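You operate a simulated robot arm through the tools that you are given. There is no shell and no other tool. Be economical: measure what you need, move in short steps, check, and stop when the job is done.

The job below is to be done with a simulated two-armed robot. You get a single attempt, and the scene is never put back.

## Task
Hold the rusty sleeve on the top of mould 63 steady with one hand and put the gold bush in it with the other.

The check looks at the end state, three seconds after you hand in, the way a careful person would. Anything else that was tipped, shoved, dropped, spilled or broken makes it a failure.

## Robot
Two 7-joint arms with two-finger parallel grippers on one trunk, on a base that drives. Base frame: it is fixed to the floor where the robot stands at the start and does not move with it; the origin is under the middle of the robot, x ahead of it, y to its left, z up. Units: mm, rad, N and s.
The left shoulder is at the start at [60, 189, 1052], the right one opposite. With the tool pointing down near the work surface each hand reaches from about 100 to 660 mm from the robot's upright axis, wherever it stands, measured 20 degrees to its own side. Payload 3.43 kg a hand.
The TCP of each hand is the grasp point between the finger pads, 30 mm short of the fingertips. In the tool frame z runs along the fingers and y along their closing line. Largest opening 94 mm; finger width 28, thickness 10; the body of the gripper, 50 by 96 mm, starts 55 mm behind the TCP.
Orientation is that of the tool frame in the base frame, as a unit quaternion [x, y, z, w]. With the fingers straight down and closing along the base's y, the tool's x points along the base's -x, its y along +y and its z along -z.

## Interface
- The arms move only by the tool move_arm. It takes "left_plan", "right_plan" or both (then of equal length, played together; a hand with none holds still); each is a list that holds one entry, the list of rows, each a list of 7 numbers: the turn, a rotation vector about the tool's x, y, z in rad, then the shift along the tool's x, y, z in m, then the opening, from 0 (shut) to 1 (fully open). In form: [[[rx, ry, rz, dx, dy, dz, jaw], ...]]. A call has 1 to 20 rows; each row shifts and turns the commanded pose from where the row before left it, along the tool's axes as they then stand. A row lasts 0.2 s, in which the tool goes at most 50 mm and 0.15 rad; a call with a longer step from one row to the next is refused whole, and so is a gripper value outside its range. Where a pose cannot be reached the arm comes as near as it can. A force on the tool above 40 N (or 10 N above the force at the start of the call, whichever is more), or a blocked arm, ends the call early, and 0.2 s more pass. Each finger travels about 153 mm/s and halts on what it meets, pressing with about 44 N; the grip force reading is that of the motor and also rises with nothing between the fingers. The clock runs only during rows and for 0.2 s after the last one: add rows that do not move to give the fingers time. It gives the time, the measured TCP pose, the force on the tool (base axes), the opening and the grip force at its end, in the units of the frame above (readings bear some noise), with the torque about the TCP (base axes, N m) and any sound that the robot's microphone picked up.
- Cameras (640 x 400 px; columns grow to the right, rows downward): "scene" is now at [18.5, 11.5, 1605.1]; the picture's right is [0.14, -0.99, 0.00], its down [-0.73, -0.10, -0.67] and it looks along [0.67, 0.09, -0.74] (base axes); focal length 270 px, centre (320, 200). "left" rides on the left gripper at [76, -14, -102] in its tool frame; the picture's right is [0.18, 0.98, 0.00], its down [-0.75, 0.14, -0.64] and it looks along [-0.63, 0.12, 0.77] (tool axes); focal length 243 px, centre (320, 200). "right" rides on the right gripper at [76, 14, -103] in its tool frame; the picture's right is [-0.18, 0.98, 0.00], its down [-0.75, -0.14, -0.64] and it looks along [-0.63, -0.12, 0.77] (tool axes); focal length 243 px, centre (320, 200). There is no depth. A picture from a camera that has moved, and an enlarged one, comes with that camera's place and axes in the base frame and with its lens.
- capture(camera): a new picture of that camera. The clock stands still meanwhile.
- slide_trunk(by): slides the trunk up (or, below 0, down) by that many mm; the arms and the scene camera ride with it, the base frame stays. It gives what a move gives, with no picture.
- drive_base(legs): drives the robot by 1 to 6 legs, each [ahead, left, turn to the left] in mm, mm and rad, along the robot's own axes; the way and the turn of a leg run together, so that a leg with both is an arc; at most 1500 mm and 3.142 rad a leg. The arms and the cameras ride along, it lands a little off, and it stops where it bumps. It gives what a move gives.
- aim_head(pan, tilt): turns the head with the scene camera to pan (to the left, within 1.501 rad either way) and tilt (down, from -0.506 to 1.204), counted from straight ahead of the robot. It gives what a move gives.
- enlarge(camera, box): a new picture of the part [left, top, right, bottom] of that camera's present view, enlarged. The clock stands still meanwhile.
- finish_job(): hands the job in; it is judged then, once.

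Work in short steps. Places have to be worked out from the pictures, the camera data and where the tool is seen: move nearer, look again, correct. Check each grasp and each placing, and mend what went wrong. You have 120 turns and 88 pictures in all, those below and enlarged ones among them. Open the grippers and draw the arms clear of the work before you hand the job in, unless the task says otherwise; then end with one line.

The tools are called after "Emit:" as name(argument=value, ...) on one line, values as JSON. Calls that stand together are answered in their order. move_arm: Moves the arms, as the interface text tells. Its arguments: {"type":"object","properties":{"left_plan":{"type":"array"},"right_plan":{"type":"array"}},"required":[]} The other tools are called the same way: slide_trunk (by) slides the trunk up or down; drive_base (legs) drives the base; aim_head (pan, tilt) turns the head that bears the scene camera; capture (camera) takes a picture; enlarge (camera, box) takes an enlarged picture of a part of a camera's view; finish_job () hands the job in.

At the start:

```text
t: 0.0
left_eef_pos: [321.2, 344.8, 1095.9]
left_tool_rot: [0.0, 1.0, 0.0, 0.0]
left_ft_force: [-0.4, -0.4, 0.3]
left_wrist_torque: [0.02, -0.02, -0.01]
left_grip_width: 94.0
left_grip_force: 0.0
right_eef_pos: [348.2, -40.5, 1124.2]
right_tool_rot: [-0.001, 1.0, -0.001, 0.0]
right_ft_force: [0.3, 0.3, -1.0]
right_wrist_torque: [0.01, -0.02, -0.01]
right_grip_width: 94.0
right_grip_force: 0.1
trunk travel left (down, up): [-724.0, 266.0]
robot x, y, heading: [3.1, -1.8, -0.001]
head pan, tilt: [0.14, 0.833]
```

scene: 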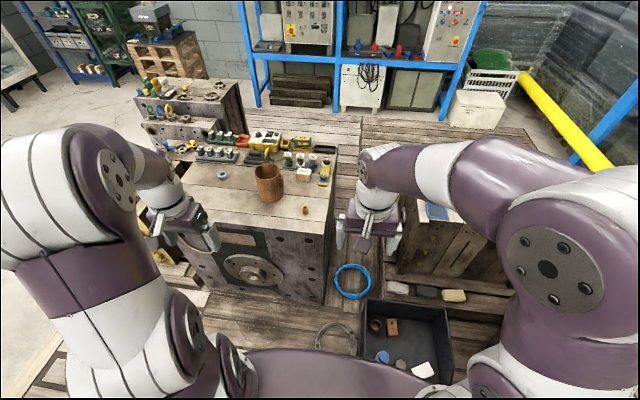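
right: 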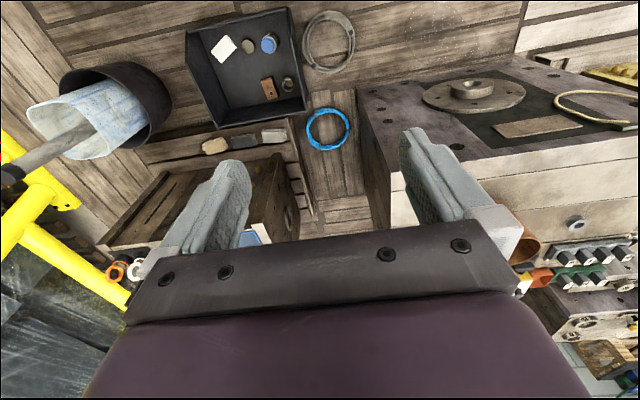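
left: 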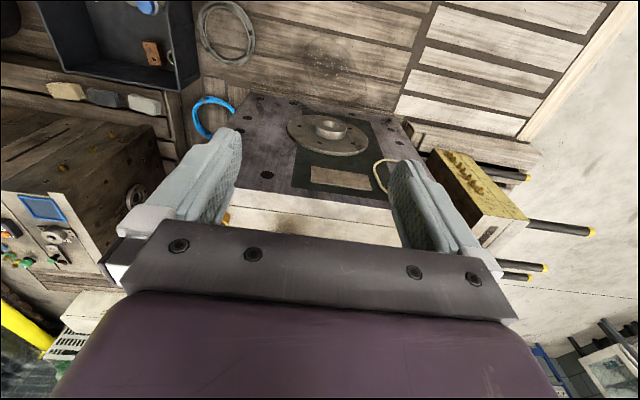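

The scene shows a brown cylinder on the nearer mould's top and a small gold thing next to it; I enlarge to identify them.

Emit:
enlarge(camera="scene", box=[190, 120, 350, 220])

Emit:
enlarge(camera="scene", box=[130, 200, 370, 350])

```text
4.00 times, centred on (270, 170) of scene
camera zoom: at [18.5, 11.5, 1605.1], right [0.14, -0.99, 0.0], down [-0.73, -0.1, -0.67], along [0.67, 0.09, -0.74], focal length 1081 px, centre (520, 320)
```

zoom: 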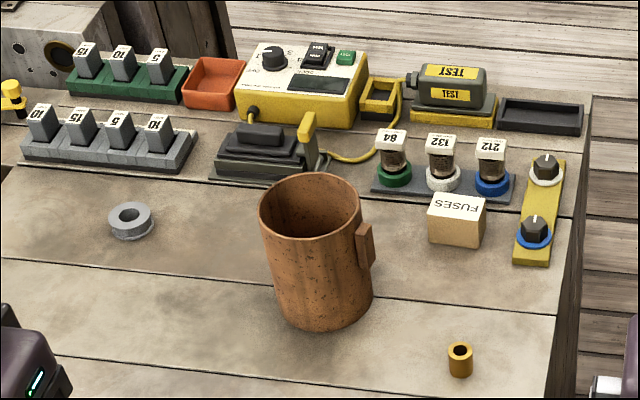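

```text
2.67 times, centred on (250, 275) of scene
camera zoom: at [18.5, 11.5, 1605.1], right [0.14, -0.99, 0.0], down [-0.73, -0.1, -0.67], along [0.67, 0.09, -0.74], focal length 720 px, centre (507, 0)
```

zoom: 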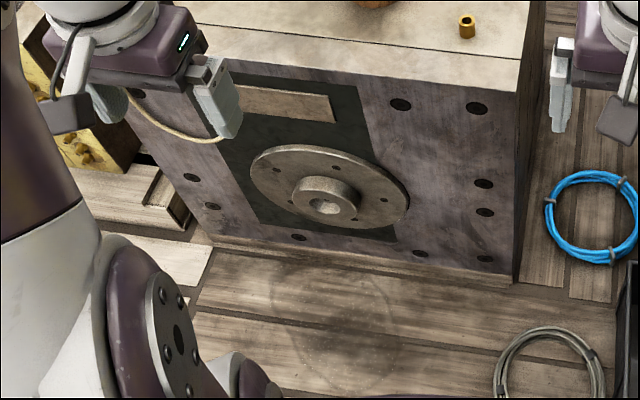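

The rusty sleeve is at about (808, 340) and about 100 mm across; the gold bush at about (717, 173). I'll have to drive closer, so I look at the floor round the base first.

Emit:
aim_head(pan=0.0, tilt=1.204)

Emit:
capture(camera="scene")

Emit:
aim_head(pan=0.9, tilt=0.95)

Emit:
capture(camera="scene")

```text
t: 0.8
left_eef_pos: [319.3, 346.9, 1097.4]
left_tool_rot: [0.0, 1.0, 0.0, 0.0]
left_ft_force: [0.0, -0.1, 0.6]
left_wrist_torque: [0.03, -0.01, -0.03]
left_grip_width: 94.3
left_grip_force: 0.0
right_eef_pos: [347.3, -39.1, 1126.0]
right_tool_rot: [-0.001, 1.0, 0.0, 0.0]
right_ft_force: [0.3, 0.5, -0.3]
right_wrist_torque: [0.0, 0.0, 0.03]
right_grip_width: 94.3
right_grip_force: 0.1
trunk travel left (down, up): [-724.0, 266.0]
robot x, y, heading: [0.8, 0.5, -0.003]
head pan, tilt: [0.0, 1.201]
```

```text
82 pictures are left
camera scene: at [-3.8, 0.5, 1580.1], right [0.0, -1.0, 0.0], down [-0.93, 0.0, -0.36], along [0.36, 0.0, -0.93], focal length 270 px, centre (320, 200)
```

scene: 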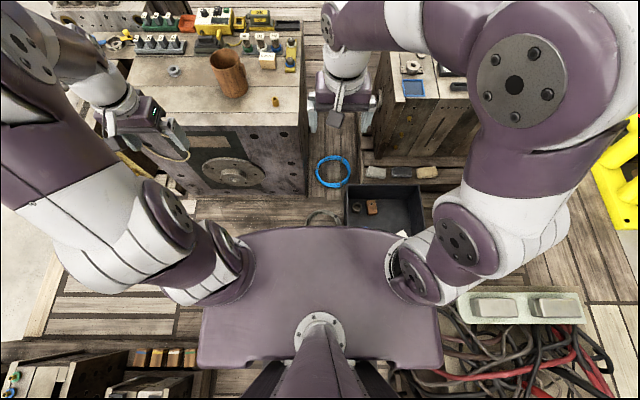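

```text
t: 2.0
left_eef_pos: [320.0, 345.0, 1095.8]
left_tool_rot: [0.0, 1.0, 0.0, 0.0]
left_ft_force: [0.2, 0.5, -0.1]
left_wrist_torque: [-0.03, -0.03, -0.02]
left_grip_width: 94.2
left_grip_force: 0.0
right_eef_pos: [346.0, -40.6, 1125.0]
right_tool_rot: [0.0, 1.0, 0.0, 0.0]
right_ft_force: [-0.8, 0.3, 0.4]
right_wrist_torque: [0.01, 0.0, -0.03]
right_grip_width: 94.0
right_grip_force: 0.0
trunk travel left (down, up): [-724.0, 266.0]
robot x, y, heading: [2.4, 0.9, 0.001]
head pan, tilt: [0.901, 0.949]
```

```text
81 pictures are left
camera scene: at [-14.6, 57.4, 1596.2], right [0.78, -0.62, 0.0], down [-0.51, -0.64, -0.58], along [0.36, 0.46, -0.81], focal length 270 px, centre (320, 200)
```

scene: 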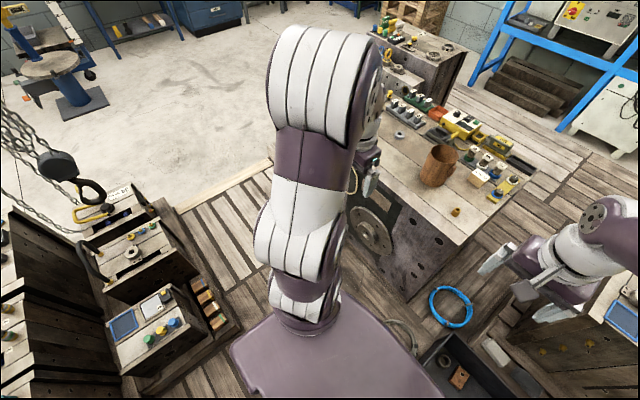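

Left of the robot there is a row of boxes behind (front at about x = -180), and on the floor ahead lie a grey coil (y -140..90) and a tray. Before driving I tilt the left wrist back to see the base's footprint.

Emit:
move_arm(left_plan=[[[0, 0.15, 0, 0, 0, 0, 1], [0, 0.15, 0, 0, 0, 0, 1], [0, 0.15, 0, 0, 0, 0, 1], [0, 0.15, 0, 0, 0, 0, 1], [0, 0.15, 0, 0, 0, 0, 1], [0, 0.15, 0, 0, 0, 0, 1]]])

Emit:
capture(camera="left")

```text
t: 3.5
left_eef_pos: [198.0, 307.7, 934.6]
left_tool_rot: [0.001, 0.9, 0.0, -0.436]
left_ft_force: [0.1, -0.6, 0.6]
left_wrist_torque: [-0.01, 0.04, -0.01]
left_grip_width: 94.2
left_grip_force: 0.2
left hand out of reach, approached as far as the arm can: row 2, 3, 4, 5, 6
right_eef_pos: [346.8, -39.1, 1126.2]
right_tool_rot: [0.001, 1.0, 0.0, -0.001]
right_ft_force: [-0.4, 0.4, -0.5]
right_wrist_torque: [0.03, 0.02, 0.03]
right_grip_width: 94.2
right_grip_force: 0.0
trunk travel left (down, up): [-724.0, 266.0]
robot x, y, heading: [5.2, 2.4, -0.005]
head pan, tilt: [0.901, 0.949]
```

```text
80 pictures are left
camera left: at [229.9, 292.7, 1056.9], right [-0.11, 0.98, 0.14], down [0.97, 0.14, -0.19], along [-0.21, 0.12, -0.97], focal length 243 px, centre (320, 200)
```

left: 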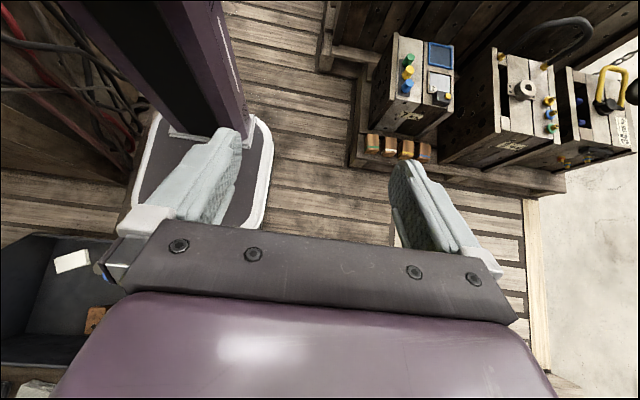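

The base footprint is about ±200 mm in y, front at about x = 200, rear about -300. Plan: forward 60, left 310, then forward again, passing the coil and the boxes behind. First I bring the left wrist back upright.

Emit:
move_arm(left_plan=[[[0, -0.15, 0, 0, 0, 0, 1], [0, -0.15, 0, 0, 0, 0, 1], [0, -0.15, 0, 0, 0, 0, 1], [0, -0.15, 0, 0, 0, 0, 1], [0, -0.15, 0, 0, 0, 0, 1], [0, -0.15, 0, 0, 0, 0, 1], [0, 0, 0, 0, 0, 0, 1]]])

Emit:
drive_base(legs=[[70, 0, 0], [0, 150, 0]])

Emit:
capture(camera="scene")

```text
t: 5.0
left_eef_pos: [198.4, 309.0, 934.6]
left_tool_rot: [0.0, 1.0, 0.0, 0.001]
left_ft_force: [-0.1, -0.2, 1.2]
left_wrist_torque: [0.0, -0.01, -0.03]
left_grip_width: 94.0
left_grip_force: 0.2
right_eef_pos: [348.5, -40.5, 1124.3]
right_tool_rot: [0.0, 1.0, 0.0, -0.001]
right_ft_force: [0.5, 0.1, -0.1]
right_wrist_torque: [0.06, 0.03, -0.01]
right_grip_width: 94.1
right_grip_force: 0.0
trunk travel left (down, up): [-724.0, 266.0]
robot x, y, heading: [1.2, 1.0, -0.001]
head pan, tilt: [0.901, 0.949]
```

```text
t: 6.2
left_eef_pos: [261.6, 309.5, 934.0]
left_tool_rot: [0.015, 1.0, 0.001, 0.0]
left_ft_force: [-0.2, 0.4, -0.4]
left_wrist_torque: [0.0, -0.01, 0.0]
left_grip_width: 93.8
left_grip_force: 0.1
right_eef_pos: [400.0, -42.7, 1125.0]
right_tool_rot: [0.014, 1.0, -0.001, 0.0]
right_ft_force: [-0.2, 1.0, -0.6]
right_wrist_torque: [-0.04, 0.01, -0.01]
right_grip_width: 94.0
right_grip_force: 0.1
trunk travel left (down, up): [-724.0, 266.0]
robot x, y, heading: [58.5, 6.0, -0.031]
head pan, tilt: [0.901, 0.949]
stopped in leg 1: the robot was blocked; the commanded pose is now the measured one
```

```text
79 pictures are left
camera scene: at [41.7, 65.3, 1596.1], right [0.77, -0.64, 0.0], down [-0.52, -0.62, -0.58], along [0.37, 0.45, -0.81], focal length 270 px, centre (320, 200)
```

scene: 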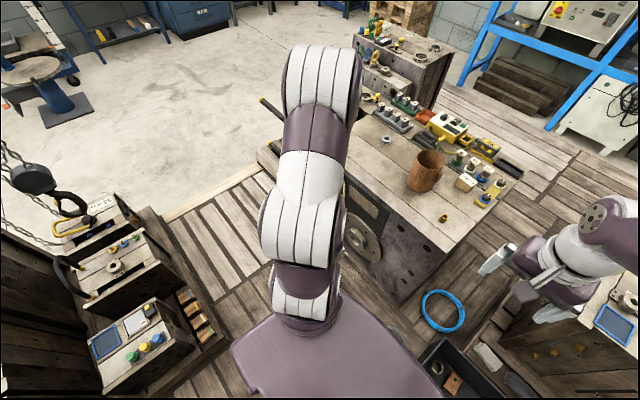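

The base bumped the tray's near edge after 57 mm (base front is about 235 mm from the axis). I back off slightly, straighten, and go left clear of the coil and tray.

Emit:
drive_base(legs=[[-18, 0, 0.03], [0, 160, 0]])

Emit:
capture(camera="right")

```text
t: 8.0
left_eef_pos: [232.4, 476.4, 935.2]
left_tool_rot: [-0.001, 1.0, 0.0, 0.0]
left_ft_force: [0.1, -0.2, -0.1]
left_wrist_torque: [-0.02, 0.02, -0.02]
left_grip_width: 93.9
left_grip_force: 0.0
right_eef_pos: [382.6, 128.1, 1124.4]
right_tool_rot: [0.0, 1.0, 0.0, -0.001]
right_ft_force: [-1.5, -0.8, -0.6]
right_wrist_torque: [-0.04, -0.03, -0.01]
right_grip_width: 94.2
right_grip_force: 0.1
trunk travel left (down, up): [-724.0, 266.0]
robot x, y, heading: [34.1, 166.7, -0.0]
head pan, tilt: [0.901, 0.949]
```

```text
78 pictures are left
camera right: at [306.8, 142.6, 1227.9], right [0.18, 0.98, 0.0], down [0.75, -0.14, 0.64], along [0.63, -0.12, -0.77], focal length 243 px, centre (320, 200)
```

right: 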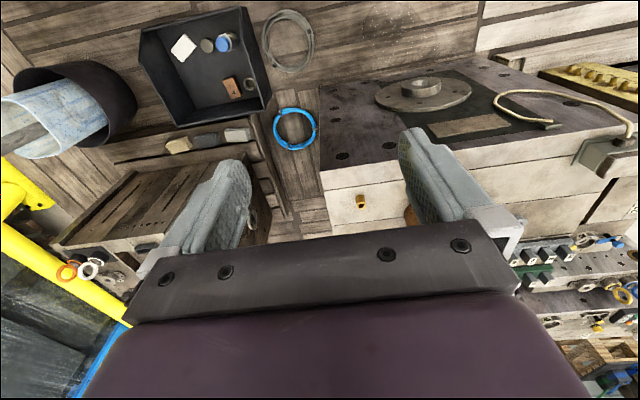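

The tray and its contents look unmoved. I go on left and slightly ahead, then ahead past the coil.

Emit:
drive_base(legs=[[18, 155, 0]])

Emit:
capture(camera="right")

```text
t: 9.4
left_eef_pos: [250.8, 628.9, 935.1]
left_tool_rot: [-0.001, 1.0, 0.0, 0.001]
left_ft_force: [1.0, -0.1, -0.8]
left_wrist_torque: [0.01, 0.0, -0.04]
left_grip_width: 94.2
left_grip_force: 0.1
right_eef_pos: [399.6, 281.6, 1124.4]
right_tool_rot: [-0.001, 1.0, 0.0, -0.002]
right_ft_force: [0.5, -0.4, -0.5]
right_wrist_torque: [0.02, -0.01, -0.01]
right_grip_width: 94.3
right_grip_force: 0.1
trunk travel left (down, up): [-724.0, 266.0]
robot x, y, heading: [52.2, 319.9, 0.006]
head pan, tilt: [0.901, 0.949]
```

```text
77 pictures are left
camera right: at [324.1, 295.4, 1228.1], right [0.18, 0.98, 0.0], down [0.75, -0.14, 0.64], along [0.63, -0.12, -0.77], focal length 243 px, centre (320, 200)
```

right: 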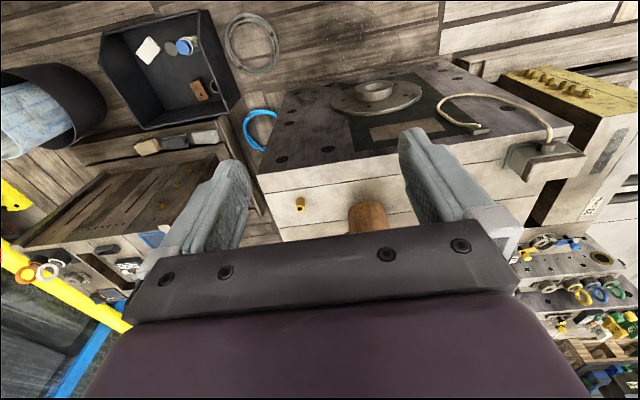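

The coil stays clear (its edge at y of about 87, base edge at about 120). Drive ahead 215 and look at the top of the mould.

Emit:
drive_base(legs=[[215, 0, -0.006]])

Emit:
aim_head(pan=-0.1, tilt=0.85)

Emit:
capture(camera="scene")

Emit:
capture(camera="right")

```text
t: 11.1
left_eef_pos: [463.8, 629.8, 934.2]
left_tool_rot: [-0.001, 1.0, 0.0, 0.0]
left_ft_force: [-0.6, -0.3, 0.1]
left_wrist_torque: [0.0, -0.01, 0.02]
left_grip_width: 94.1
left_grip_force: 0.2
right_eef_pos: [615.0, 281.8, 1125.6]
right_tool_rot: [-0.002, 1.0, 0.0, -0.001]
right_ft_force: [0.1, 0.2, 0.0]
right_wrist_torque: [0.0, 0.02, 0.03]
right_grip_width: 93.8
right_grip_force: 0.0
trunk travel left (down, up): [-724.0, 266.0]
robot x, y, heading: [267.6, 323.1, -0.0]
head pan, tilt: [0.901, 0.949]
```

```text
t: 12.3
left_eef_pos: [464.3, 630.8, 934.6]
left_tool_rot: [-0.001, 1.0, 0.0, 0.002]
left_ft_force: [0.4, -1.4, 0.6]
left_wrist_torque: [0.01, -0.01, 0.0]
left_grip_width: 93.9
left_grip_force: 0.1
right_eef_pos: [614.6, 282.1, 1123.9]
right_tool_rot: [-0.001, 1.0, -0.001, -0.001]
right_ft_force: [-0.2, 0.3, -0.7]
right_wrist_torque: [0.0, 0.0, -0.01]
right_grip_width: 93.8
right_grip_force: 0.2
trunk travel left (down, up): [-724.0, 266.0]
robot x, y, heading: [267.9, 322.0, -0.002]
head pan, tilt: [-0.099, 0.85]
```

```text
76 pictures are left
camera scene: at [285.9, 314.5, 1603.7], right [-0.1, -1.0, 0.0], down [-0.75, 0.07, -0.66], along [0.66, -0.06, -0.75], focal length 270 px, centre (320, 200)
```

scene: 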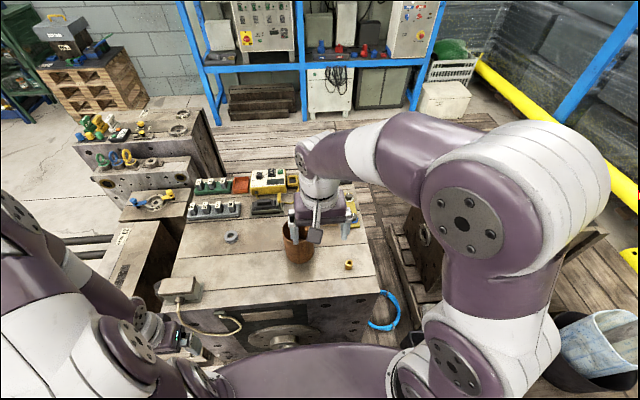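

```text
75 pictures are left
camera right: at [538.6, 296.1, 1228.0], right [0.18, 0.98, 0.0], down [0.75, -0.14, 0.64], along [0.63, -0.12, -0.77], focal length 243 px, centre (320, 200)
```

right: 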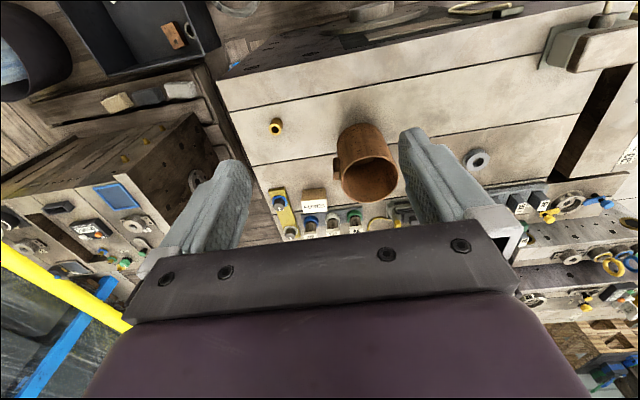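

I enlarge the right-hand view to see the sleeve's inside and bush, and the mould's numbering in the scene view.

Emit:
enlarge(camera="right", box=[240, 90, 440, 215])

Emit:
enlarge(camera="scene", box=[80, 160, 400, 360])

```text
3.20 times, centred on (340, 152) of right
camera zoom: at [538.6, 296.1, 1228.0], right [0.18, 0.98, 0.0], down [0.75, -0.14, 0.64], along [0.63, -0.12, -0.77], focal length 776 px, centre (256, 352)
```

zoom: 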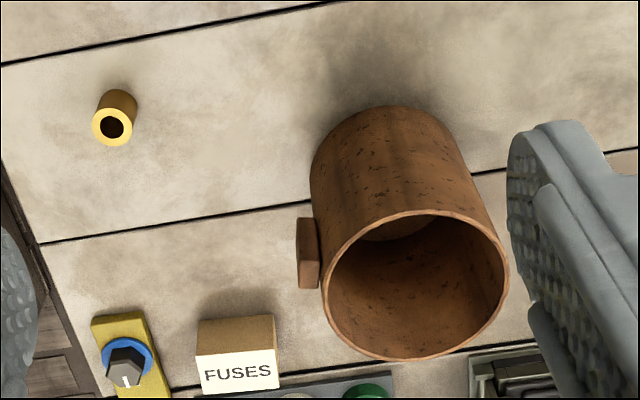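

```text
2.00 times, centred on (240, 260) of scene
camera zoom: at [285.9, 314.5, 1603.7], right [-0.1, -1.0, 0.0], down [-0.75, 0.07, -0.66], along [0.66, -0.06, -0.75], focal length 540 px, centre (480, 80)
```

zoom: 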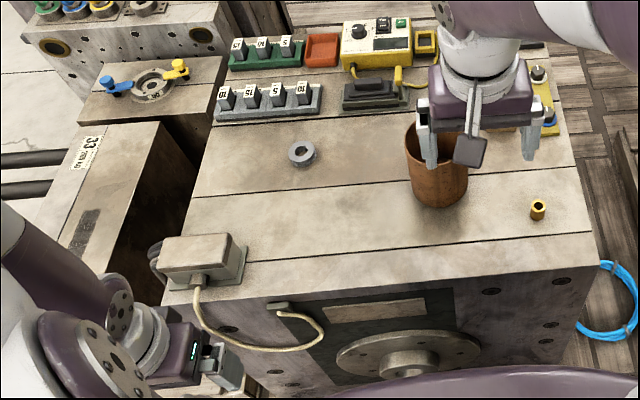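

The sleeve stands at about (798, 338), about 100 mm across and 135 high, and is open at the top; the bush is at about (715, 173). Plan: the left hand clamps the +y wall, the right hand (closing along x, leaning to -y) puts the bush in. I turn the right tool by -90° and bring it above the bush.

Emit:
move_arm(right_plan=[[[0, 0, -0.15, 0, 0, 0, 0.6], [0, 0, -0.15, 0, 0, 0, 0.6], [0, 0, -0.15, 0, 0, 0, 0.6], [0, 0, -0.15, 0, 0, 0, 0.6], [0, 0, -0.15, 0, 0, 0, 0.6], [0, 0, -0.15, 0, 0, 0, 0.6], [0, 0, -0.15, 0, 0, 0, 0.6], [0, 0, -0.15, 0, 0, 0, 0.6], [0, 0, -0.15, 0, 0, 0, 0.6], [0, 0, -0.15, 0, 0, 0, 0.6], [0, 0, -0.0708, 0, 0, 0, 0.6], [0, 0, 0, 0.025, -0.022, 0.02, 0.6], [0, 0, 0, 0.025, -0.022, 0.02, 0.6], [0, 0, 0, 0.025, -0.022, 0.02, 0.6], [0, 0, 0, 0.025, -0.022, 0.02, 0.6], [0, 0, 0, 0.009, -0.012, 0.02, 0.6], [0, 0, 0, 0, 0, 0, 0.6]]])

Emit:
capture(camera="right")

Emit:
capture(camera="scene")

```text
t: 15.9
left_eef_pos: [465.0, 628.3, 934.5]
left_tool_rot: [-0.001, 1.0, 0.001, 0.001]
left_ft_force: [0.7, -0.6, 0.2]
left_wrist_torque: [-0.02, 0.04, -0.01]
left_grip_width: 94.1
left_grip_force: 0.0
right_eef_pos: [714.9, 175.1, 1024.8]
right_tool_rot: [0.707, -0.707, 0.001, 0.001]
right_ft_force: [-0.2, 0.8, -0.8]
right_wrist_torque: [0.01, -0.01, -0.01]
right_grip_width: 56.3
right_grip_force: 0.1
trunk travel left (down, up): [-724.0, 266.0]
robot x, y, heading: [269.9, 322.3, 0.0]
head pan, tilt: [-0.099, 0.85]
```

```text
72 pictures are left
camera right: at [699.6, 98.0, 1127.8], right [-0.98, 0.18, 0.0], down [0.14, 0.75, 0.64], along [0.12, 0.63, -0.77], focal length 243 px, centre (320, 200)
```

right: 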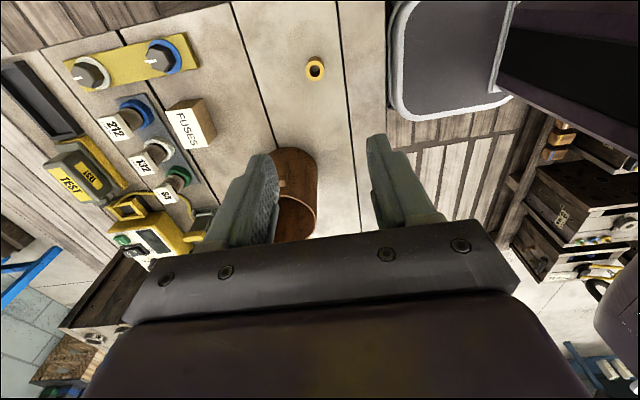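

```text
71 pictures are left
camera scene: at [285.3, 314.5, 1603.7], right [-0.1, -1.0, 0.0], down [-0.75, 0.07, -0.66], along [0.66, -0.06, -0.75], focal length 270 px, centre (320, 200)
```

scene: 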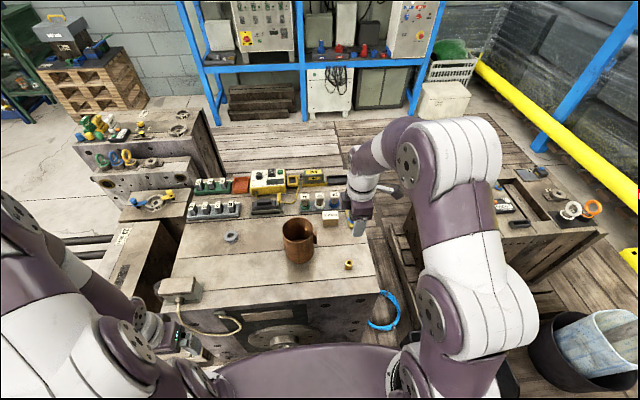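

Both views are clear now; I enlarge the bush (right camera) and the sleeve (scene) to refine positions.

Emit:
enlarge(camera="right", box=[265, 40, 365, 103])

Emit:
enlarge(camera="scene", box=[250, 190, 378, 270])

```text
6.35 times, centred on (315, 72) of right
camera zoom: at [699.6, 98.0, 1127.8], right [-0.98, 0.18, 0.0], down [0.14, 0.75, 0.64], along [0.12, 0.63, -0.77], focal length 1540 px, centre (352, 1016)
```

zoom: 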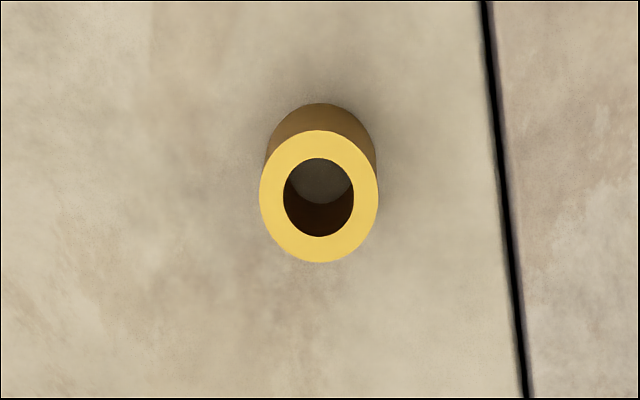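

```text
5.00 times, centred on (314, 230) of scene
camera zoom: at [285.3, 314.5, 1603.7], right [-0.1, -1.0, 0.0], down [-0.75, 0.07, -0.66], along [0.66, -0.06, -0.75], focal length 1351 px, centre (350, 50)
```

zoom: 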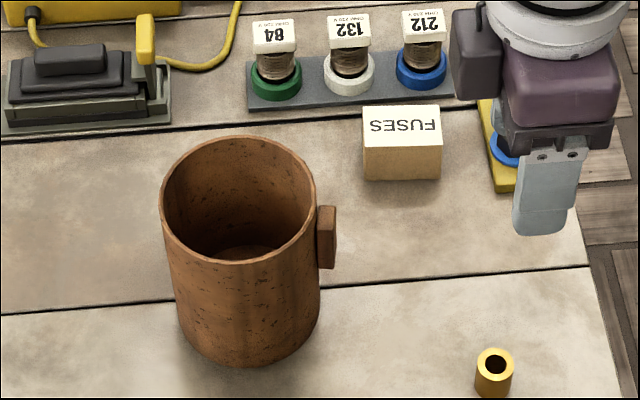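

Bush: centre about (720, 171.5), diameter 25, height about 30. Sleeve: centre (800, 337), outer radius 51, rim z about 877, thin wall. I lower the right hand to z = 850 over the bush and check alignment.

Emit:
move_arm(right_plan=[[[0, 0, 0, 0.0036, -0.005, 0.04, 0.6], [0, 0, 0, 0, 0, 0.045, 0.6], [0, 0, 0, 0, 0, 0.045, 0.6], [0, 0, 0, 0, 0, 0.045, 0.6], [0, 0, 0, 0, 0, 0, 0.6]]])

Emit:
capture(camera="right")

Emit:
enlarge(camera="scene", box=[286, 200, 414, 280])

```text
t: 17.1
left_eef_pos: [464.3, 629.6, 935.3]
left_tool_rot: [-0.001, 1.0, 0.0, 0.001]
left_ft_force: [0.2, -0.4, 0.3]
left_wrist_torque: [0.0, 0.01, 0.01]
left_grip_width: 93.6
left_grip_force: 0.1
right_eef_pos: [717.8, 170.3, 849.3]
right_tool_rot: [-0.707, 0.707, 0.0, 0.0]
right_ft_force: [-0.1, 0.4, -0.1]
right_wrist_torque: [0.03, -0.02, -0.02]
right_grip_width: 56.3
right_grip_force: 0.0
trunk travel left (down, up): [-724.0, 266.0]
robot x, y, heading: [268.9, 325.0, 0.002]
head pan, tilt: [-0.099, 0.85]
```

```text
68 pictures are left
camera right: at [703.3, 94.1, 952.5], right [-0.98, 0.18, 0.0], down [0.14, 0.75, 0.64], along [0.12, 0.63, -0.77], focal length 243 px, centre (320, 200)
```

right: 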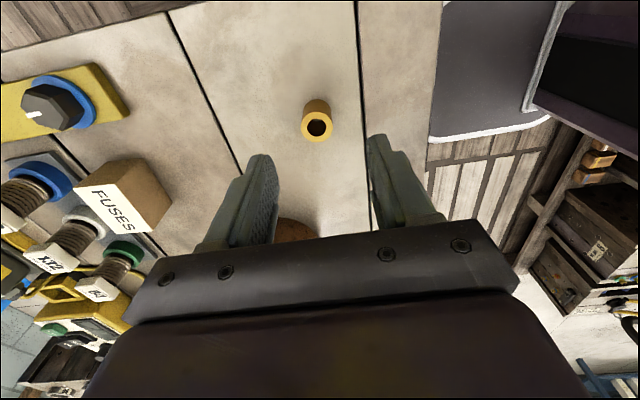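

```text
5.00 times, centred on (350, 240) of scene
camera zoom: at [284.9, 314.6, 1603.7], right [-0.1, -1.0, 0.0], down [-0.75, 0.07, -0.66], along [0.66, -0.06, -0.75], focal length 1351 px, centre (170, 0)
```

zoom: 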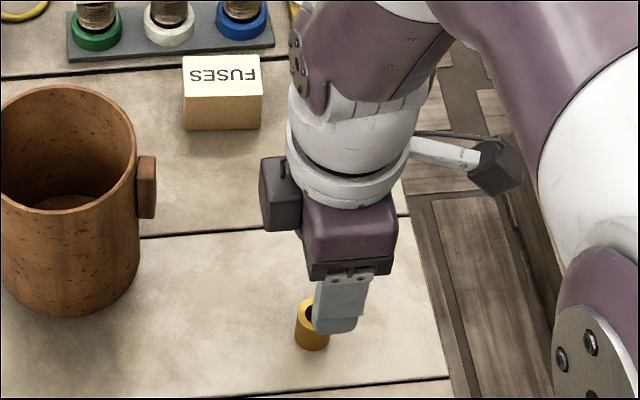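

Bush measured again at (721, 170.4), top at z of about 770. I shift 2 mm, descend to TCP z = 785 (15 mm of overlap with the bush's upper half) and close.

Emit:
move_arm(right_plan=[[[0, 0, 0, 0, -0.0025, 0.034, 0.6], [0, 0, 0, 0, 0, 0.03, 0.6], [0, 0, 0, 0, 0, 0, 0.6]]])

Emit:
capture(camera="right")

Emit:
enlarge(camera="scene", box=[286, 220, 414, 300])

```text
t: 17.9
left_eef_pos: [464.4, 629.6, 934.8]
left_tool_rot: [-0.001, 1.0, 0.0, 0.0]
left_ft_force: [-0.1, 0.7, 0.8]
left_wrist_torque: [-0.02, -0.01, -0.02]
left_grip_width: 94.3
left_grip_force: 0.1
right_eef_pos: [720.6, 170.6, 786.8]
right_tool_rot: [-0.707, 0.707, 0.0, -0.001]
right_ft_force: [-0.6, 0.9, 0.3]
right_wrist_torque: [0.03, -0.01, 0.02]
right_grip_width: 56.5
right_grip_force: 0.2
trunk travel left (down, up): [-724.0, 266.0]
robot x, y, heading: [269.6, 324.8, 0.001]
head pan, tilt: [-0.099, 0.85]
```

```text
66 pictures are left
camera right: at [706.8, 93.4, 889.3], right [-0.98, 0.18, 0.0], down [0.14, 0.75, 0.64], along [0.12, 0.63, -0.77], focal length 243 px, centre (320, 200)
```

right: 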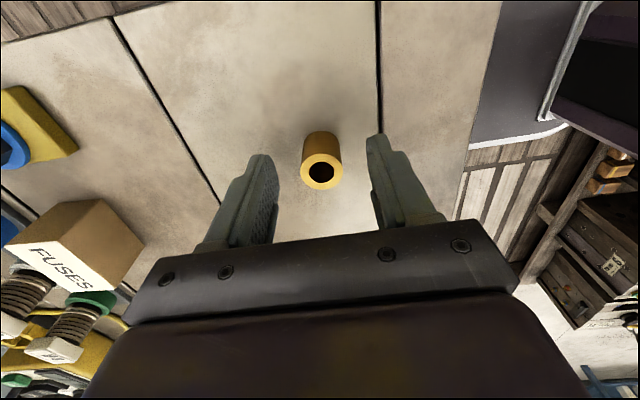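

```text
5.00 times, centred on (350, 260) of scene
camera zoom: at [285.6, 314.5, 1603.7], right [-0.1, -1.0, 0.0], down [-0.75, 0.07, -0.66], along [0.66, -0.06, -0.75], focal length 1351 px, centre (170, -100)
```

zoom: 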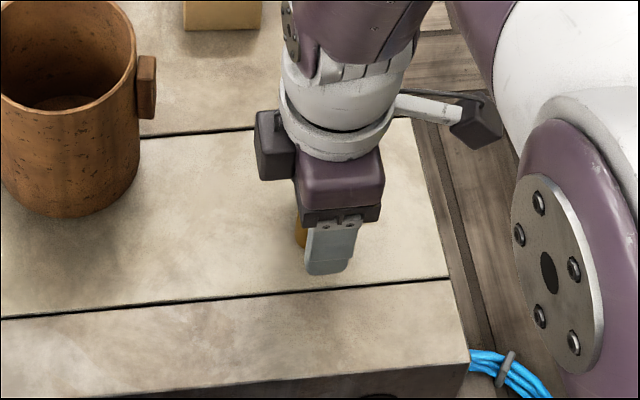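

The bush sits centred between the fingers; I close on it.

Emit:
move_arm(right_plan=[[[0, 0, 0, 0, 0, 0, 0.25], [0, 0, 0, 0, 0, 0, 0.1], [0, 0, 0, 0, 0, 0, 0.1], [0, 0, 0, 0, 0, 0, 0.1]]])

```text
t: 18.9
left_eef_pos: [464.3, 629.8, 934.5]
left_tool_rot: [-0.001, 1.0, 0.0, 0.0]
left_ft_force: [-0.5, -0.5, 0.1]
left_wrist_torque: [0.0, -0.02, 0.0]
left_grip_width: 94.1
left_grip_force: 0.0
right_eef_pos: [722.5, 169.5, 786.4]
right_tool_rot: [-0.706, 0.708, 0.001, -0.002]
right_ft_force: [-0.4, -1.0, -0.1]
right_wrist_torque: [0.02, 0.06, -0.02]
right_grip_width: 23.5
right_grip_force: 43.7
trunk travel left (down, up): [-724.0, 266.0]
robot x, y, heading: [270.8, 326.4, 0.005]
head pan, tilt: [-0.099, 0.85]
```

The bush is gripped (23.5 mm). I lift it to a safe height and bring the left hand above the sleeve's +y wall.

Emit:
move_arm(right_plan=[[[0, 0, 0, 0, 0, -0.02, 0.1], [0, 0, 0, 0, 0, -0.035, 0.1], [0, 0, 0, 0, 0, -0.035, 0.1], [0, 0, 0, 0, 0, -0.035, 0.1], [0, 0, 0, 0, 0, -0.035, 0.1], [0, 0, 0, 0, 0, -0.035, 0.1], [0, 0, 0, 0, 0, -0.015, 0.1], [0, 0, 0, 0, 0, 0, 0.1], [0, 0, 0, 0, 0, 0, 0.1], [0, 0, 0, 0, 0, 0, 0.1]]], left_plan=[[[0, 0, 0, -0.0336, -0.0243, -0.003, 0.6], [0, 0, 0, -0.0336, -0.0243, -0.003, 0.6], [0, 0, 0, -0.0336, -0.0243, -0.003, 0.6], [0, 0, 0, -0.0336, -0.0243, -0.003, 0.6], [0, 0, 0, -0.0336, -0.0243, -0.003, 0.6], [0, 0, 0, -0.0336, -0.0243, -0.003, 0.6], [0, 0, 0, -0.0336, -0.0243, -0.003, 0.6], [0, 0, 0, -0.0336, -0.0243, -0.003, 0.6], [0, 0, 0, -0.0336, -0.0243, -0.003, 0.6], [0, 0, 0, -0.0336, -0.0243, -0.003, 0.6]]])

Emit:
capture(camera="left")

Emit:
capture(camera="scene")

Emit:
capture(camera="right")

```text
t: 21.1
left_eef_pos: [802.3, 385.7, 962.4]
left_tool_rot: [-0.001, 1.0, -0.001, 0.0]
left_ft_force: [0.4, -0.5, 0.6]
left_wrist_torque: [0.02, 0.06, 0.0]
left_grip_width: 56.4
left_grip_force: 0.1
right_eef_pos: [724.2, 168.6, 995.3]
right_tool_rot: [0.707, -0.707, 0.0, 0.0]
right_ft_force: [0.5, 0.4, 0.6]
right_wrist_torque: [0.03, 0.0, 0.01]
right_grip_width: 9.7
right_grip_force: 0.0
trunk travel left (down, up): [-724.0, 266.0]
robot x, y, heading: [264.9, 322.5, 0.002]
head pan, tilt: [-0.099, 0.85]
```

```text
64 pictures are left
camera left: at [725.7, 369.0, 1065.1], right [-0.19, 0.98, 0.0], down [0.75, 0.14, 0.64], along [0.63, 0.12, -0.77], focal length 243 px, centre (320, 200)
```

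left: 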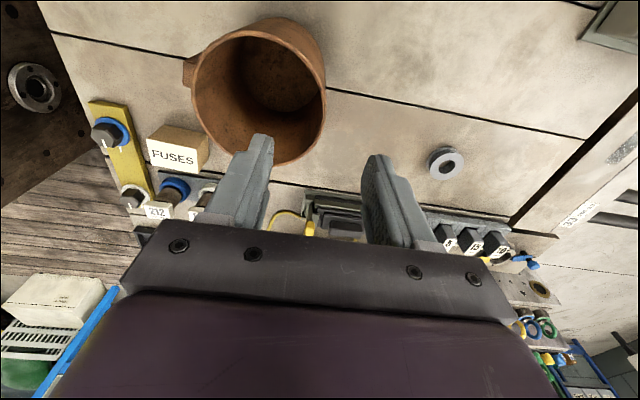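

```text
63 pictures are left
camera scene: at [287.5, 313.4, 1603.7], right [-0.1, -1.0, 0.0], down [-0.75, 0.07, -0.66], along [0.66, -0.06, -0.75], focal length 270 px, centre (320, 200)
```

scene: 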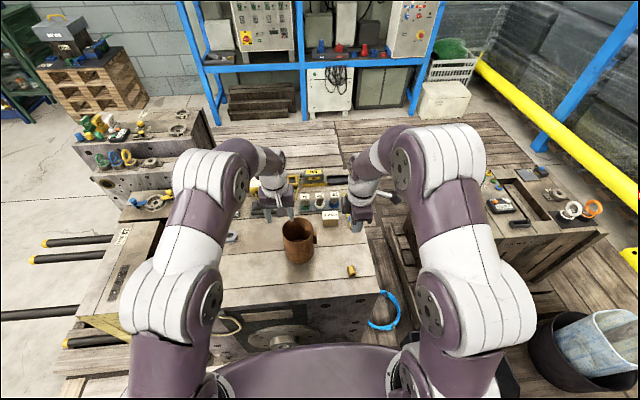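

```text
62 pictures are left
camera right: at [709.3, 92.3, 1099.3], right [-0.98, 0.18, 0.0], down [0.14, 0.75, 0.64], along [0.12, 0.63, -0.77], focal length 243 px, centre (320, 200)
```

right: 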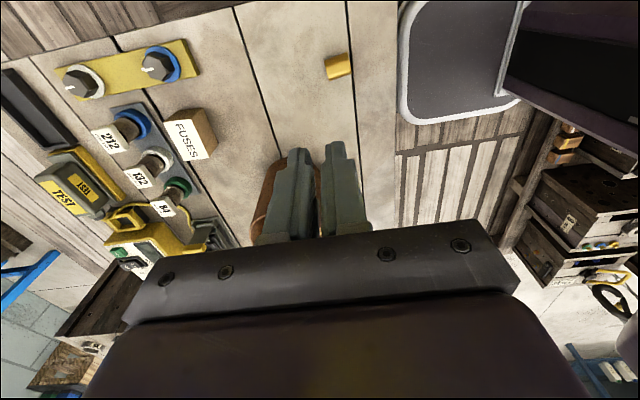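

The bush slipped out and now lies on its side. It is still on the mould; I enlarge to see where it lies.

Emit:
enlarge(camera="right", box=[285, 35, 385, 98])

Emit:
enlarge(camera="scene", box=[270, 200, 398, 280])

```text
6.35 times, centred on (335, 66) of right
camera zoom: at [709.3, 92.3, 1099.3], right [-0.98, 0.18, 0.0], down [0.14, 0.75, 0.64], along [0.12, 0.63, -0.77], focal length 1540 px, centre (225, 1048)
```

zoom: 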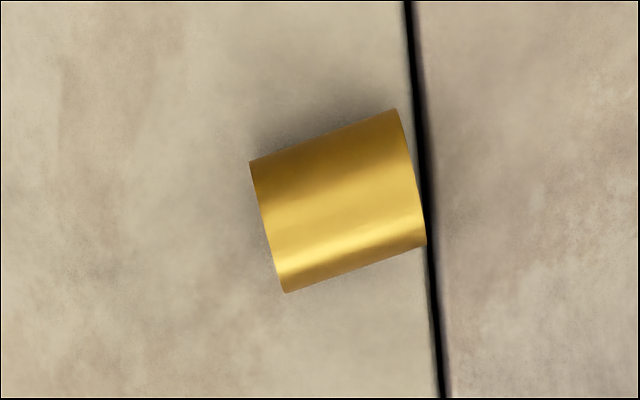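

```text
5.00 times, centred on (334, 240) of scene
camera zoom: at [287.5, 313.4, 1603.7], right [-0.1, -1.0, 0.0], down [-0.75, 0.07, -0.66], along [0.66, -0.06, -0.75], focal length 1351 px, centre (250, 0)
```

zoom: 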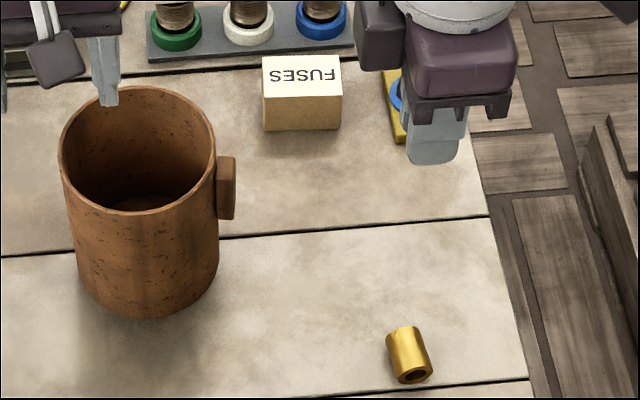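

The bush lies at about (700, 164) with its axis nearly along x. I turn the right tool so that it closes across the bush's axis and hover above it for a check.

Emit:
move_arm(right_plan=[[[0, 0, 0.15, 0, 0, 0, 0.6], [0, 0, 0.15, 0, 0, 0, 0.6], [0, 0, 0.15, 0, 0, 0, 0.6], [0, 0, 0.15, 0, 0, 0, 0.6], [0, 0, 0.15, 0, 0, 0, 0.6], [0, 0, 0.15, 0, 0, 0, 0.6], [0, 0, 0.15, 0, 0, 0, 0.6], [0, 0, 0.15, 0, 0, 0, 0.6], [0, 0, 0.15, 0, 0, 0, 0.6], [0, 0, 0.104, 0, 0, 0, 0.6], [0, 0, 0, 0.0122, -0.0009, 0.03, 0.6], [0, 0, 0, 0.0122, -0.0009, 0.035, 0.6], [0, 0, 0, 0, 0, 0.035, 0.6], [0, 0, 0, 0, 0, 0.035, 0.6], [0, 0, 0, 0, 0, 0, 0.6]]])

Emit:
capture(camera="right")

```text
t: 24.3
left_eef_pos: [799.5, 385.7, 964.5]
left_tool_rot: [0.001, 1.0, 0.0, 0.001]
left_ft_force: [-0.6, 0.2, 0.1]
left_wrist_torque: [0.01, -0.01, 0.01]
left_grip_width: 56.4
left_grip_force: 0.0
right_eef_pos: [699.9, 164.4, 859.2]
right_tool_rot: [-0.059, 0.998, -0.001, 0.0]
right_ft_force: [-0.3, 0.0, 0.0]
right_wrist_torque: [0.01, -0.03, 0.02]
right_grip_width: 56.5
right_grip_force: 0.0
trunk travel left (down, up): [-724.0, 266.0]
robot x, y, heading: [266.9, 322.8, -0.003]
head pan, tilt: [-0.099, 0.85]
```

```text
59 pictures are left
camera right: at [622.7, 169.3, 962.6], right [0.07, 1.0, 0.0], down [0.77, -0.05, 0.64], along [0.64, -0.04, -0.77], focal length 243 px, centre (320, 200)
```

right: 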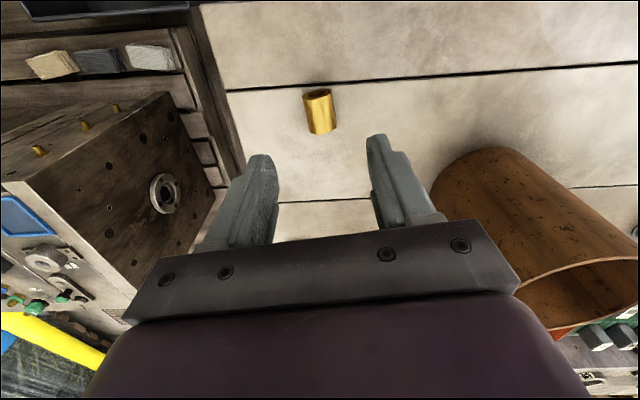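

It is aligned (bush centre about (699, 164.8)). I descend to TCP z = 773 and close fully.

Emit:
move_arm(right_plan=[[[0, 0, 0, 0, 0.0005, 0.03, 0.6], [0, 0, 0, 0, 0, 0.03, 0.6], [0, 0, 0, 0, 0, 0.018, 0.6], [0, 0, 0, 0, 0, 0.008, 0.6], [0, 0, 0, 0, 0, 0, 0.3], [0, 0, 0, 0, 0, 0, 0.1], [0, 0, 0, 0, 0, 0, 0], [0, 0, 0, 0, 0, 0, 0], [0, 0, 0, 0, 0, 0, 0]]])

Emit:
enlarge(camera="right", box=[220, 100, 420, 225])

```text
t: 26.3
left_eef_pos: [802.0, 386.0, 963.3]
left_tool_rot: [-0.001, 1.0, 0.001, 0.0]
left_ft_force: [0.8, 0.2, -0.2]
left_wrist_torque: [-0.01, -0.01, 0.0]
left_grip_width: 56.2
left_grip_force: 0.0
right_eef_pos: [700.3, 165.0, 775.5]
right_tool_rot: [-0.059, 0.998, 0.0, -0.001]
right_ft_force: [1.0, 0.2, -0.4]
right_wrist_torque: [0.01, 0.0, 0.02]
right_grip_width: 23.3
right_grip_force: 44.0
trunk travel left (down, up): [-724.0, 266.0]
robot x, y, heading: [269.0, 318.6, 0.001]
head pan, tilt: [-0.099, 0.85]
```

```text
3.20 times, centred on (320, 162) of right
camera zoom: at [621.1, 169.5, 877.6], right [0.07, 1.0, 0.0], down [0.77, -0.05, 0.64], along [0.64, -0.04, -0.77], focal length 776 px, centre (320, 320)
```

zoom: 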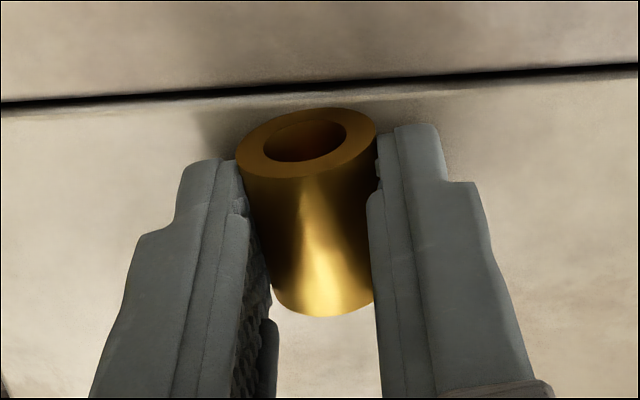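

The bush is clamped across its diameter. I lift slowly and check the grip.

Emit:
move_arm(right_plan=[[[0, 0, 0, 0, 0, -0.004, 0], [0, 0, 0, 0, 0, -0.008, 0], [0, 0, 0, 0, 0, -0.012, 0], [0, 0, 0, 0, 0, -0.016, 0], [0, 0, 0, 0, 0, -0.01, 0], [0, 0, 0, 0, 0, 0, 0]]])

Emit:
capture(camera="right")

```text
t: 27.7
left_eef_pos: [801.3, 385.3, 963.2]
left_tool_rot: [-0.001, 1.0, 0.0, 0.001]
left_ft_force: [-0.1, 0.9, 0.6]
left_wrist_torque: [0.01, -0.01, 0.01]
left_grip_width: 56.4
left_grip_force: 0.0
right_eef_pos: [697.1, 165.6, 825.3]
right_tool_rot: [-0.06, 0.998, 0.0, 0.0]
right_ft_force: [-0.2, 0.4, -0.6]
right_wrist_torque: [0.01, 0.0, 0.0]
right_grip_width: 23.0
right_grip_force: 44.2
trunk travel left (down, up): [-724.0, 266.0]
robot x, y, heading: [264.1, 317.9, -0.001]
head pan, tilt: [-0.099, 0.85]
```

```text
57 pictures are left
camera right: at [620.9, 170.1, 928.3], right [0.07, 1.0, 0.0], down [0.77, -0.05, 0.64], along [0.64, -0.04, -0.77], focal length 243 px, centre (320, 200)
```

right: 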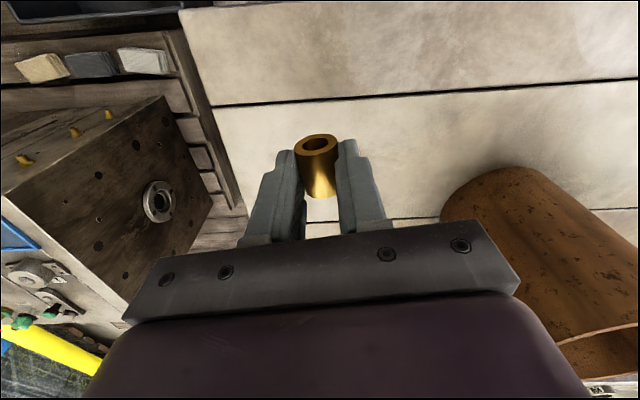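

The bush holds. I lift it further slowly, turn the right tool back by -83°, and lower the left hand to just above the rim.

Emit:
move_arm(right_plan=[[[0, 0, 0, 0, 0, -0.015, 0], [0, 0, 0, 0, 0, -0.025, 0], [0, 0, 0, 0, 0, -0.025, 0], [0, 0, 0, 0, 0, -0.025, 0], [0, 0, 0, 0, 0, -0.025, 0], [0, 0, 0, 0, 0, -0.025, 0], [0, 0, 0, 0, 0, -0.025, 0], [0, 0, 0, 0, 0, -0.01, 0], [0, 0, -0.1, 0, 0, 0, 0], [0, 0, -0.15, 0, 0, 0, 0], [0, 0, -0.15, 0, 0, 0, 0], [0, 0, -0.15, 0, 0, 0, 0], [0, 0, -0.15, 0, 0, 0, 0], [0, 0, -0.15, 0, 0, 0, 0], [0, 0, -0.15, 0, 0, 0, 0], [0, 0, -0.15, 0, 0, 0, 0], [0, 0, -0.15, 0, 0, 0, 0], [0, 0, -0.1, 0, 0, 0, 0], [0, 0, -0.054, 0, 0, 0, 0], [0, 0, 0, 0, 0, 0, 0]]], left_plan=[[[0, 0, 0, 0, 0, 0.01, 0.6], [0, 0, 0, 0, 0, 0.01, 0.6], [0, 0, 0, 0, 0, 0.01, 0.6], [0, 0, 0, 0, 0, 0.01, 0.6], [0, 0, 0, 0, 0, 0.007, 0.6], [0, 0, 0, 0, 0, 0, 0.6], [0, 0, 0, 0, 0, 0, 0.6], [0, 0, 0, 0, 0, 0, 0.6], [0, 0, 0, 0, 0, 0, 0.6], [0, 0, 0, 0, 0, 0, 0.6], [0, 0, 0, 0, 0, 0, 0.6], [0, 0, 0, 0, 0, 0, 0.6], [0, 0, 0, 0, 0, 0, 0.6], [0, 0, 0, 0, 0, 0, 0.6], [0, 0, 0, 0, 0, 0, 0.6], [0, 0, 0, 0, 0, 0, 0.6], [0, 0, 0, 0, 0, 0, 0.6], [0, 0, 0, 0, 0, 0, 0.6], [0, 0, 0, 0, 0, 0, 0.6], [0, 0, 0, 0, 0, 0, 0.6]]])

Emit:
capture(camera="left")

Emit:
capture(camera="right")

Emit:
enlarge(camera="scene", box=[230, 160, 390, 260])

```text
t: 31.9
left_eef_pos: [800.8, 387.9, 917.4]
left_tool_rot: [-0.001, 1.0, 0.0, 0.0]
left_ft_force: [-0.3, 0.6, 0.2]
left_wrist_torque: [0.04, 0.02, -0.01]
left_grip_width: 56.2
left_grip_force: 0.0
right_eef_pos: [697.6, 166.1, 999.3]
right_tool_rot: [0.708, -0.706, 0.0, 0.001]
right_ft_force: [-0.2, 0.0, -0.1]
right_wrist_torque: [0.02, -0.02, -0.04]
right_grip_width: 23.3
right_grip_force: 43.7
trunk travel left (down, up): [-724.0, 266.0]
robot x, y, heading: [266.7, 325.1, 0.001]
head pan, tilt: [-0.099, 0.85]
```

```text
56 pictures are left
camera left: at [724.6, 372.0, 1020.4], right [-0.18, 0.98, 0.0], down [0.75, 0.14, 0.64], along [0.63, 0.12, -0.77], focal length 243 px, centre (320, 200)
```

left: 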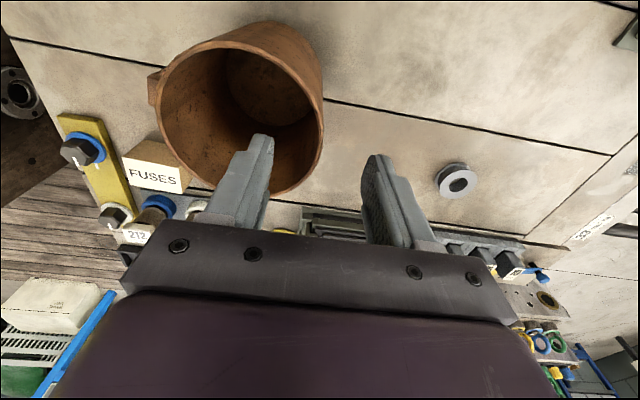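

```text
55 pictures are left
camera right: at [684.2, 89.3, 1103.0], right [-0.98, 0.18, 0.0], down [0.14, 0.75, 0.64], along [0.12, 0.63, -0.77], focal length 243 px, centre (320, 200)
```

right: 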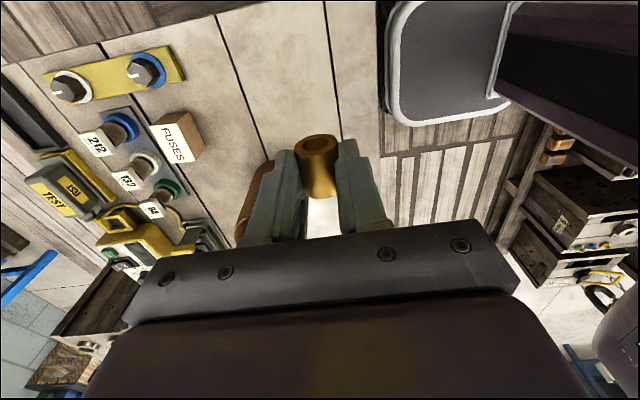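

```text
4.00 times, centred on (310, 210) of scene
camera zoom: at [286.0, 314.3, 1603.7], right [-0.1, -1.0, 0.0], down [-0.75, 0.07, -0.66], along [0.66, -0.06, -0.75], focal length 1081 px, centre (360, 160)
```

zoom: 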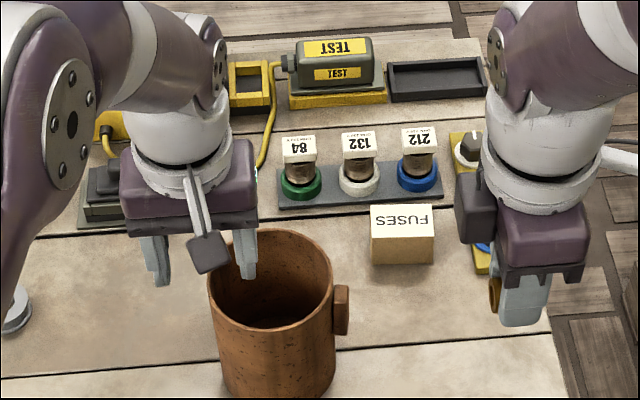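

Rim fit: centre about (797, 338), outer radius 50.5, so the +y wall is at y of about 387, which matches the left TCP. The bush is still held. I lower the left fingers 32 mm astride the wall.

Emit:
move_arm(left_plan=[[[0, 0, 0, 0, 0, 0.01, 0.6], [0, 0, 0, 0, 0, 0.01, 0.6], [0, 0, 0, 0, 0, 0.012, 0.6], [0, 0, 0, 0, 0, 0, 0.6]]])

Emit:
capture(camera="left")

Emit:
enlarge(camera="scene", box=[250, 190, 346, 250])

```text
t: 32.9
left_eef_pos: [800.7, 386.7, 885.8]
left_tool_rot: [-0.001, 1.0, 0.0, 0.0]
left_ft_force: [-0.3, -0.8, 0.3]
left_wrist_torque: [0.01, -0.01, 0.04]
left_grip_width: 56.2
left_grip_force: 0.1
right_eef_pos: [697.9, 165.7, 1001.3]
right_tool_rot: [0.707, -0.707, 0.0, 0.001]
right_ft_force: [-0.4, 1.0, 0.5]
right_wrist_torque: [-0.03, 0.01, -0.05]
right_grip_width: 23.2
right_grip_force: 44.4
trunk travel left (down, up): [-724.0, 266.0]
robot x, y, heading: [269.4, 322.7, -0.0]
head pan, tilt: [-0.099, 0.85]
```

```text
53 pictures are left
camera left: at [724.8, 372.0, 988.0], right [-0.18, 0.98, 0.0], down [0.75, 0.14, 0.64], along [0.63, 0.12, -0.77], focal length 243 px, centre (320, 200)
```

left: 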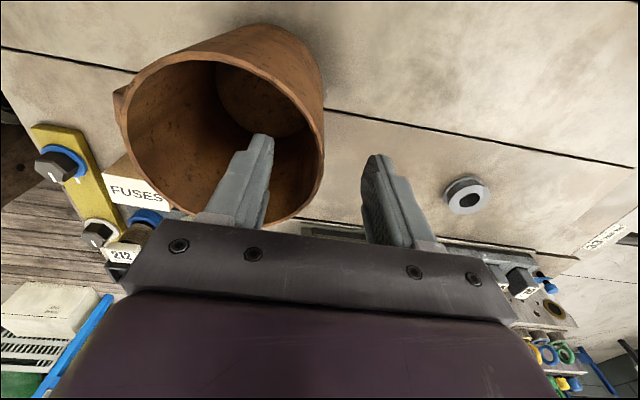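

```text
6.67 times, centred on (298, 220) of scene
camera zoom: at [285.8, 314.3, 1603.7], right [-0.1, -1.0, 0.0], down [-0.75, 0.07, -0.66], along [0.66, -0.06, -0.75], focal length 1801 px, centre (467, 67)
```

zoom: 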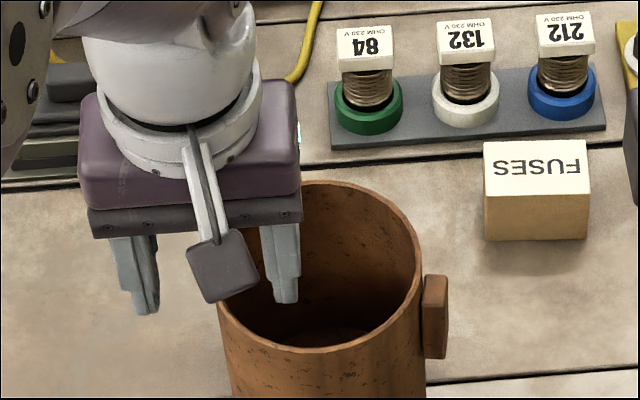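

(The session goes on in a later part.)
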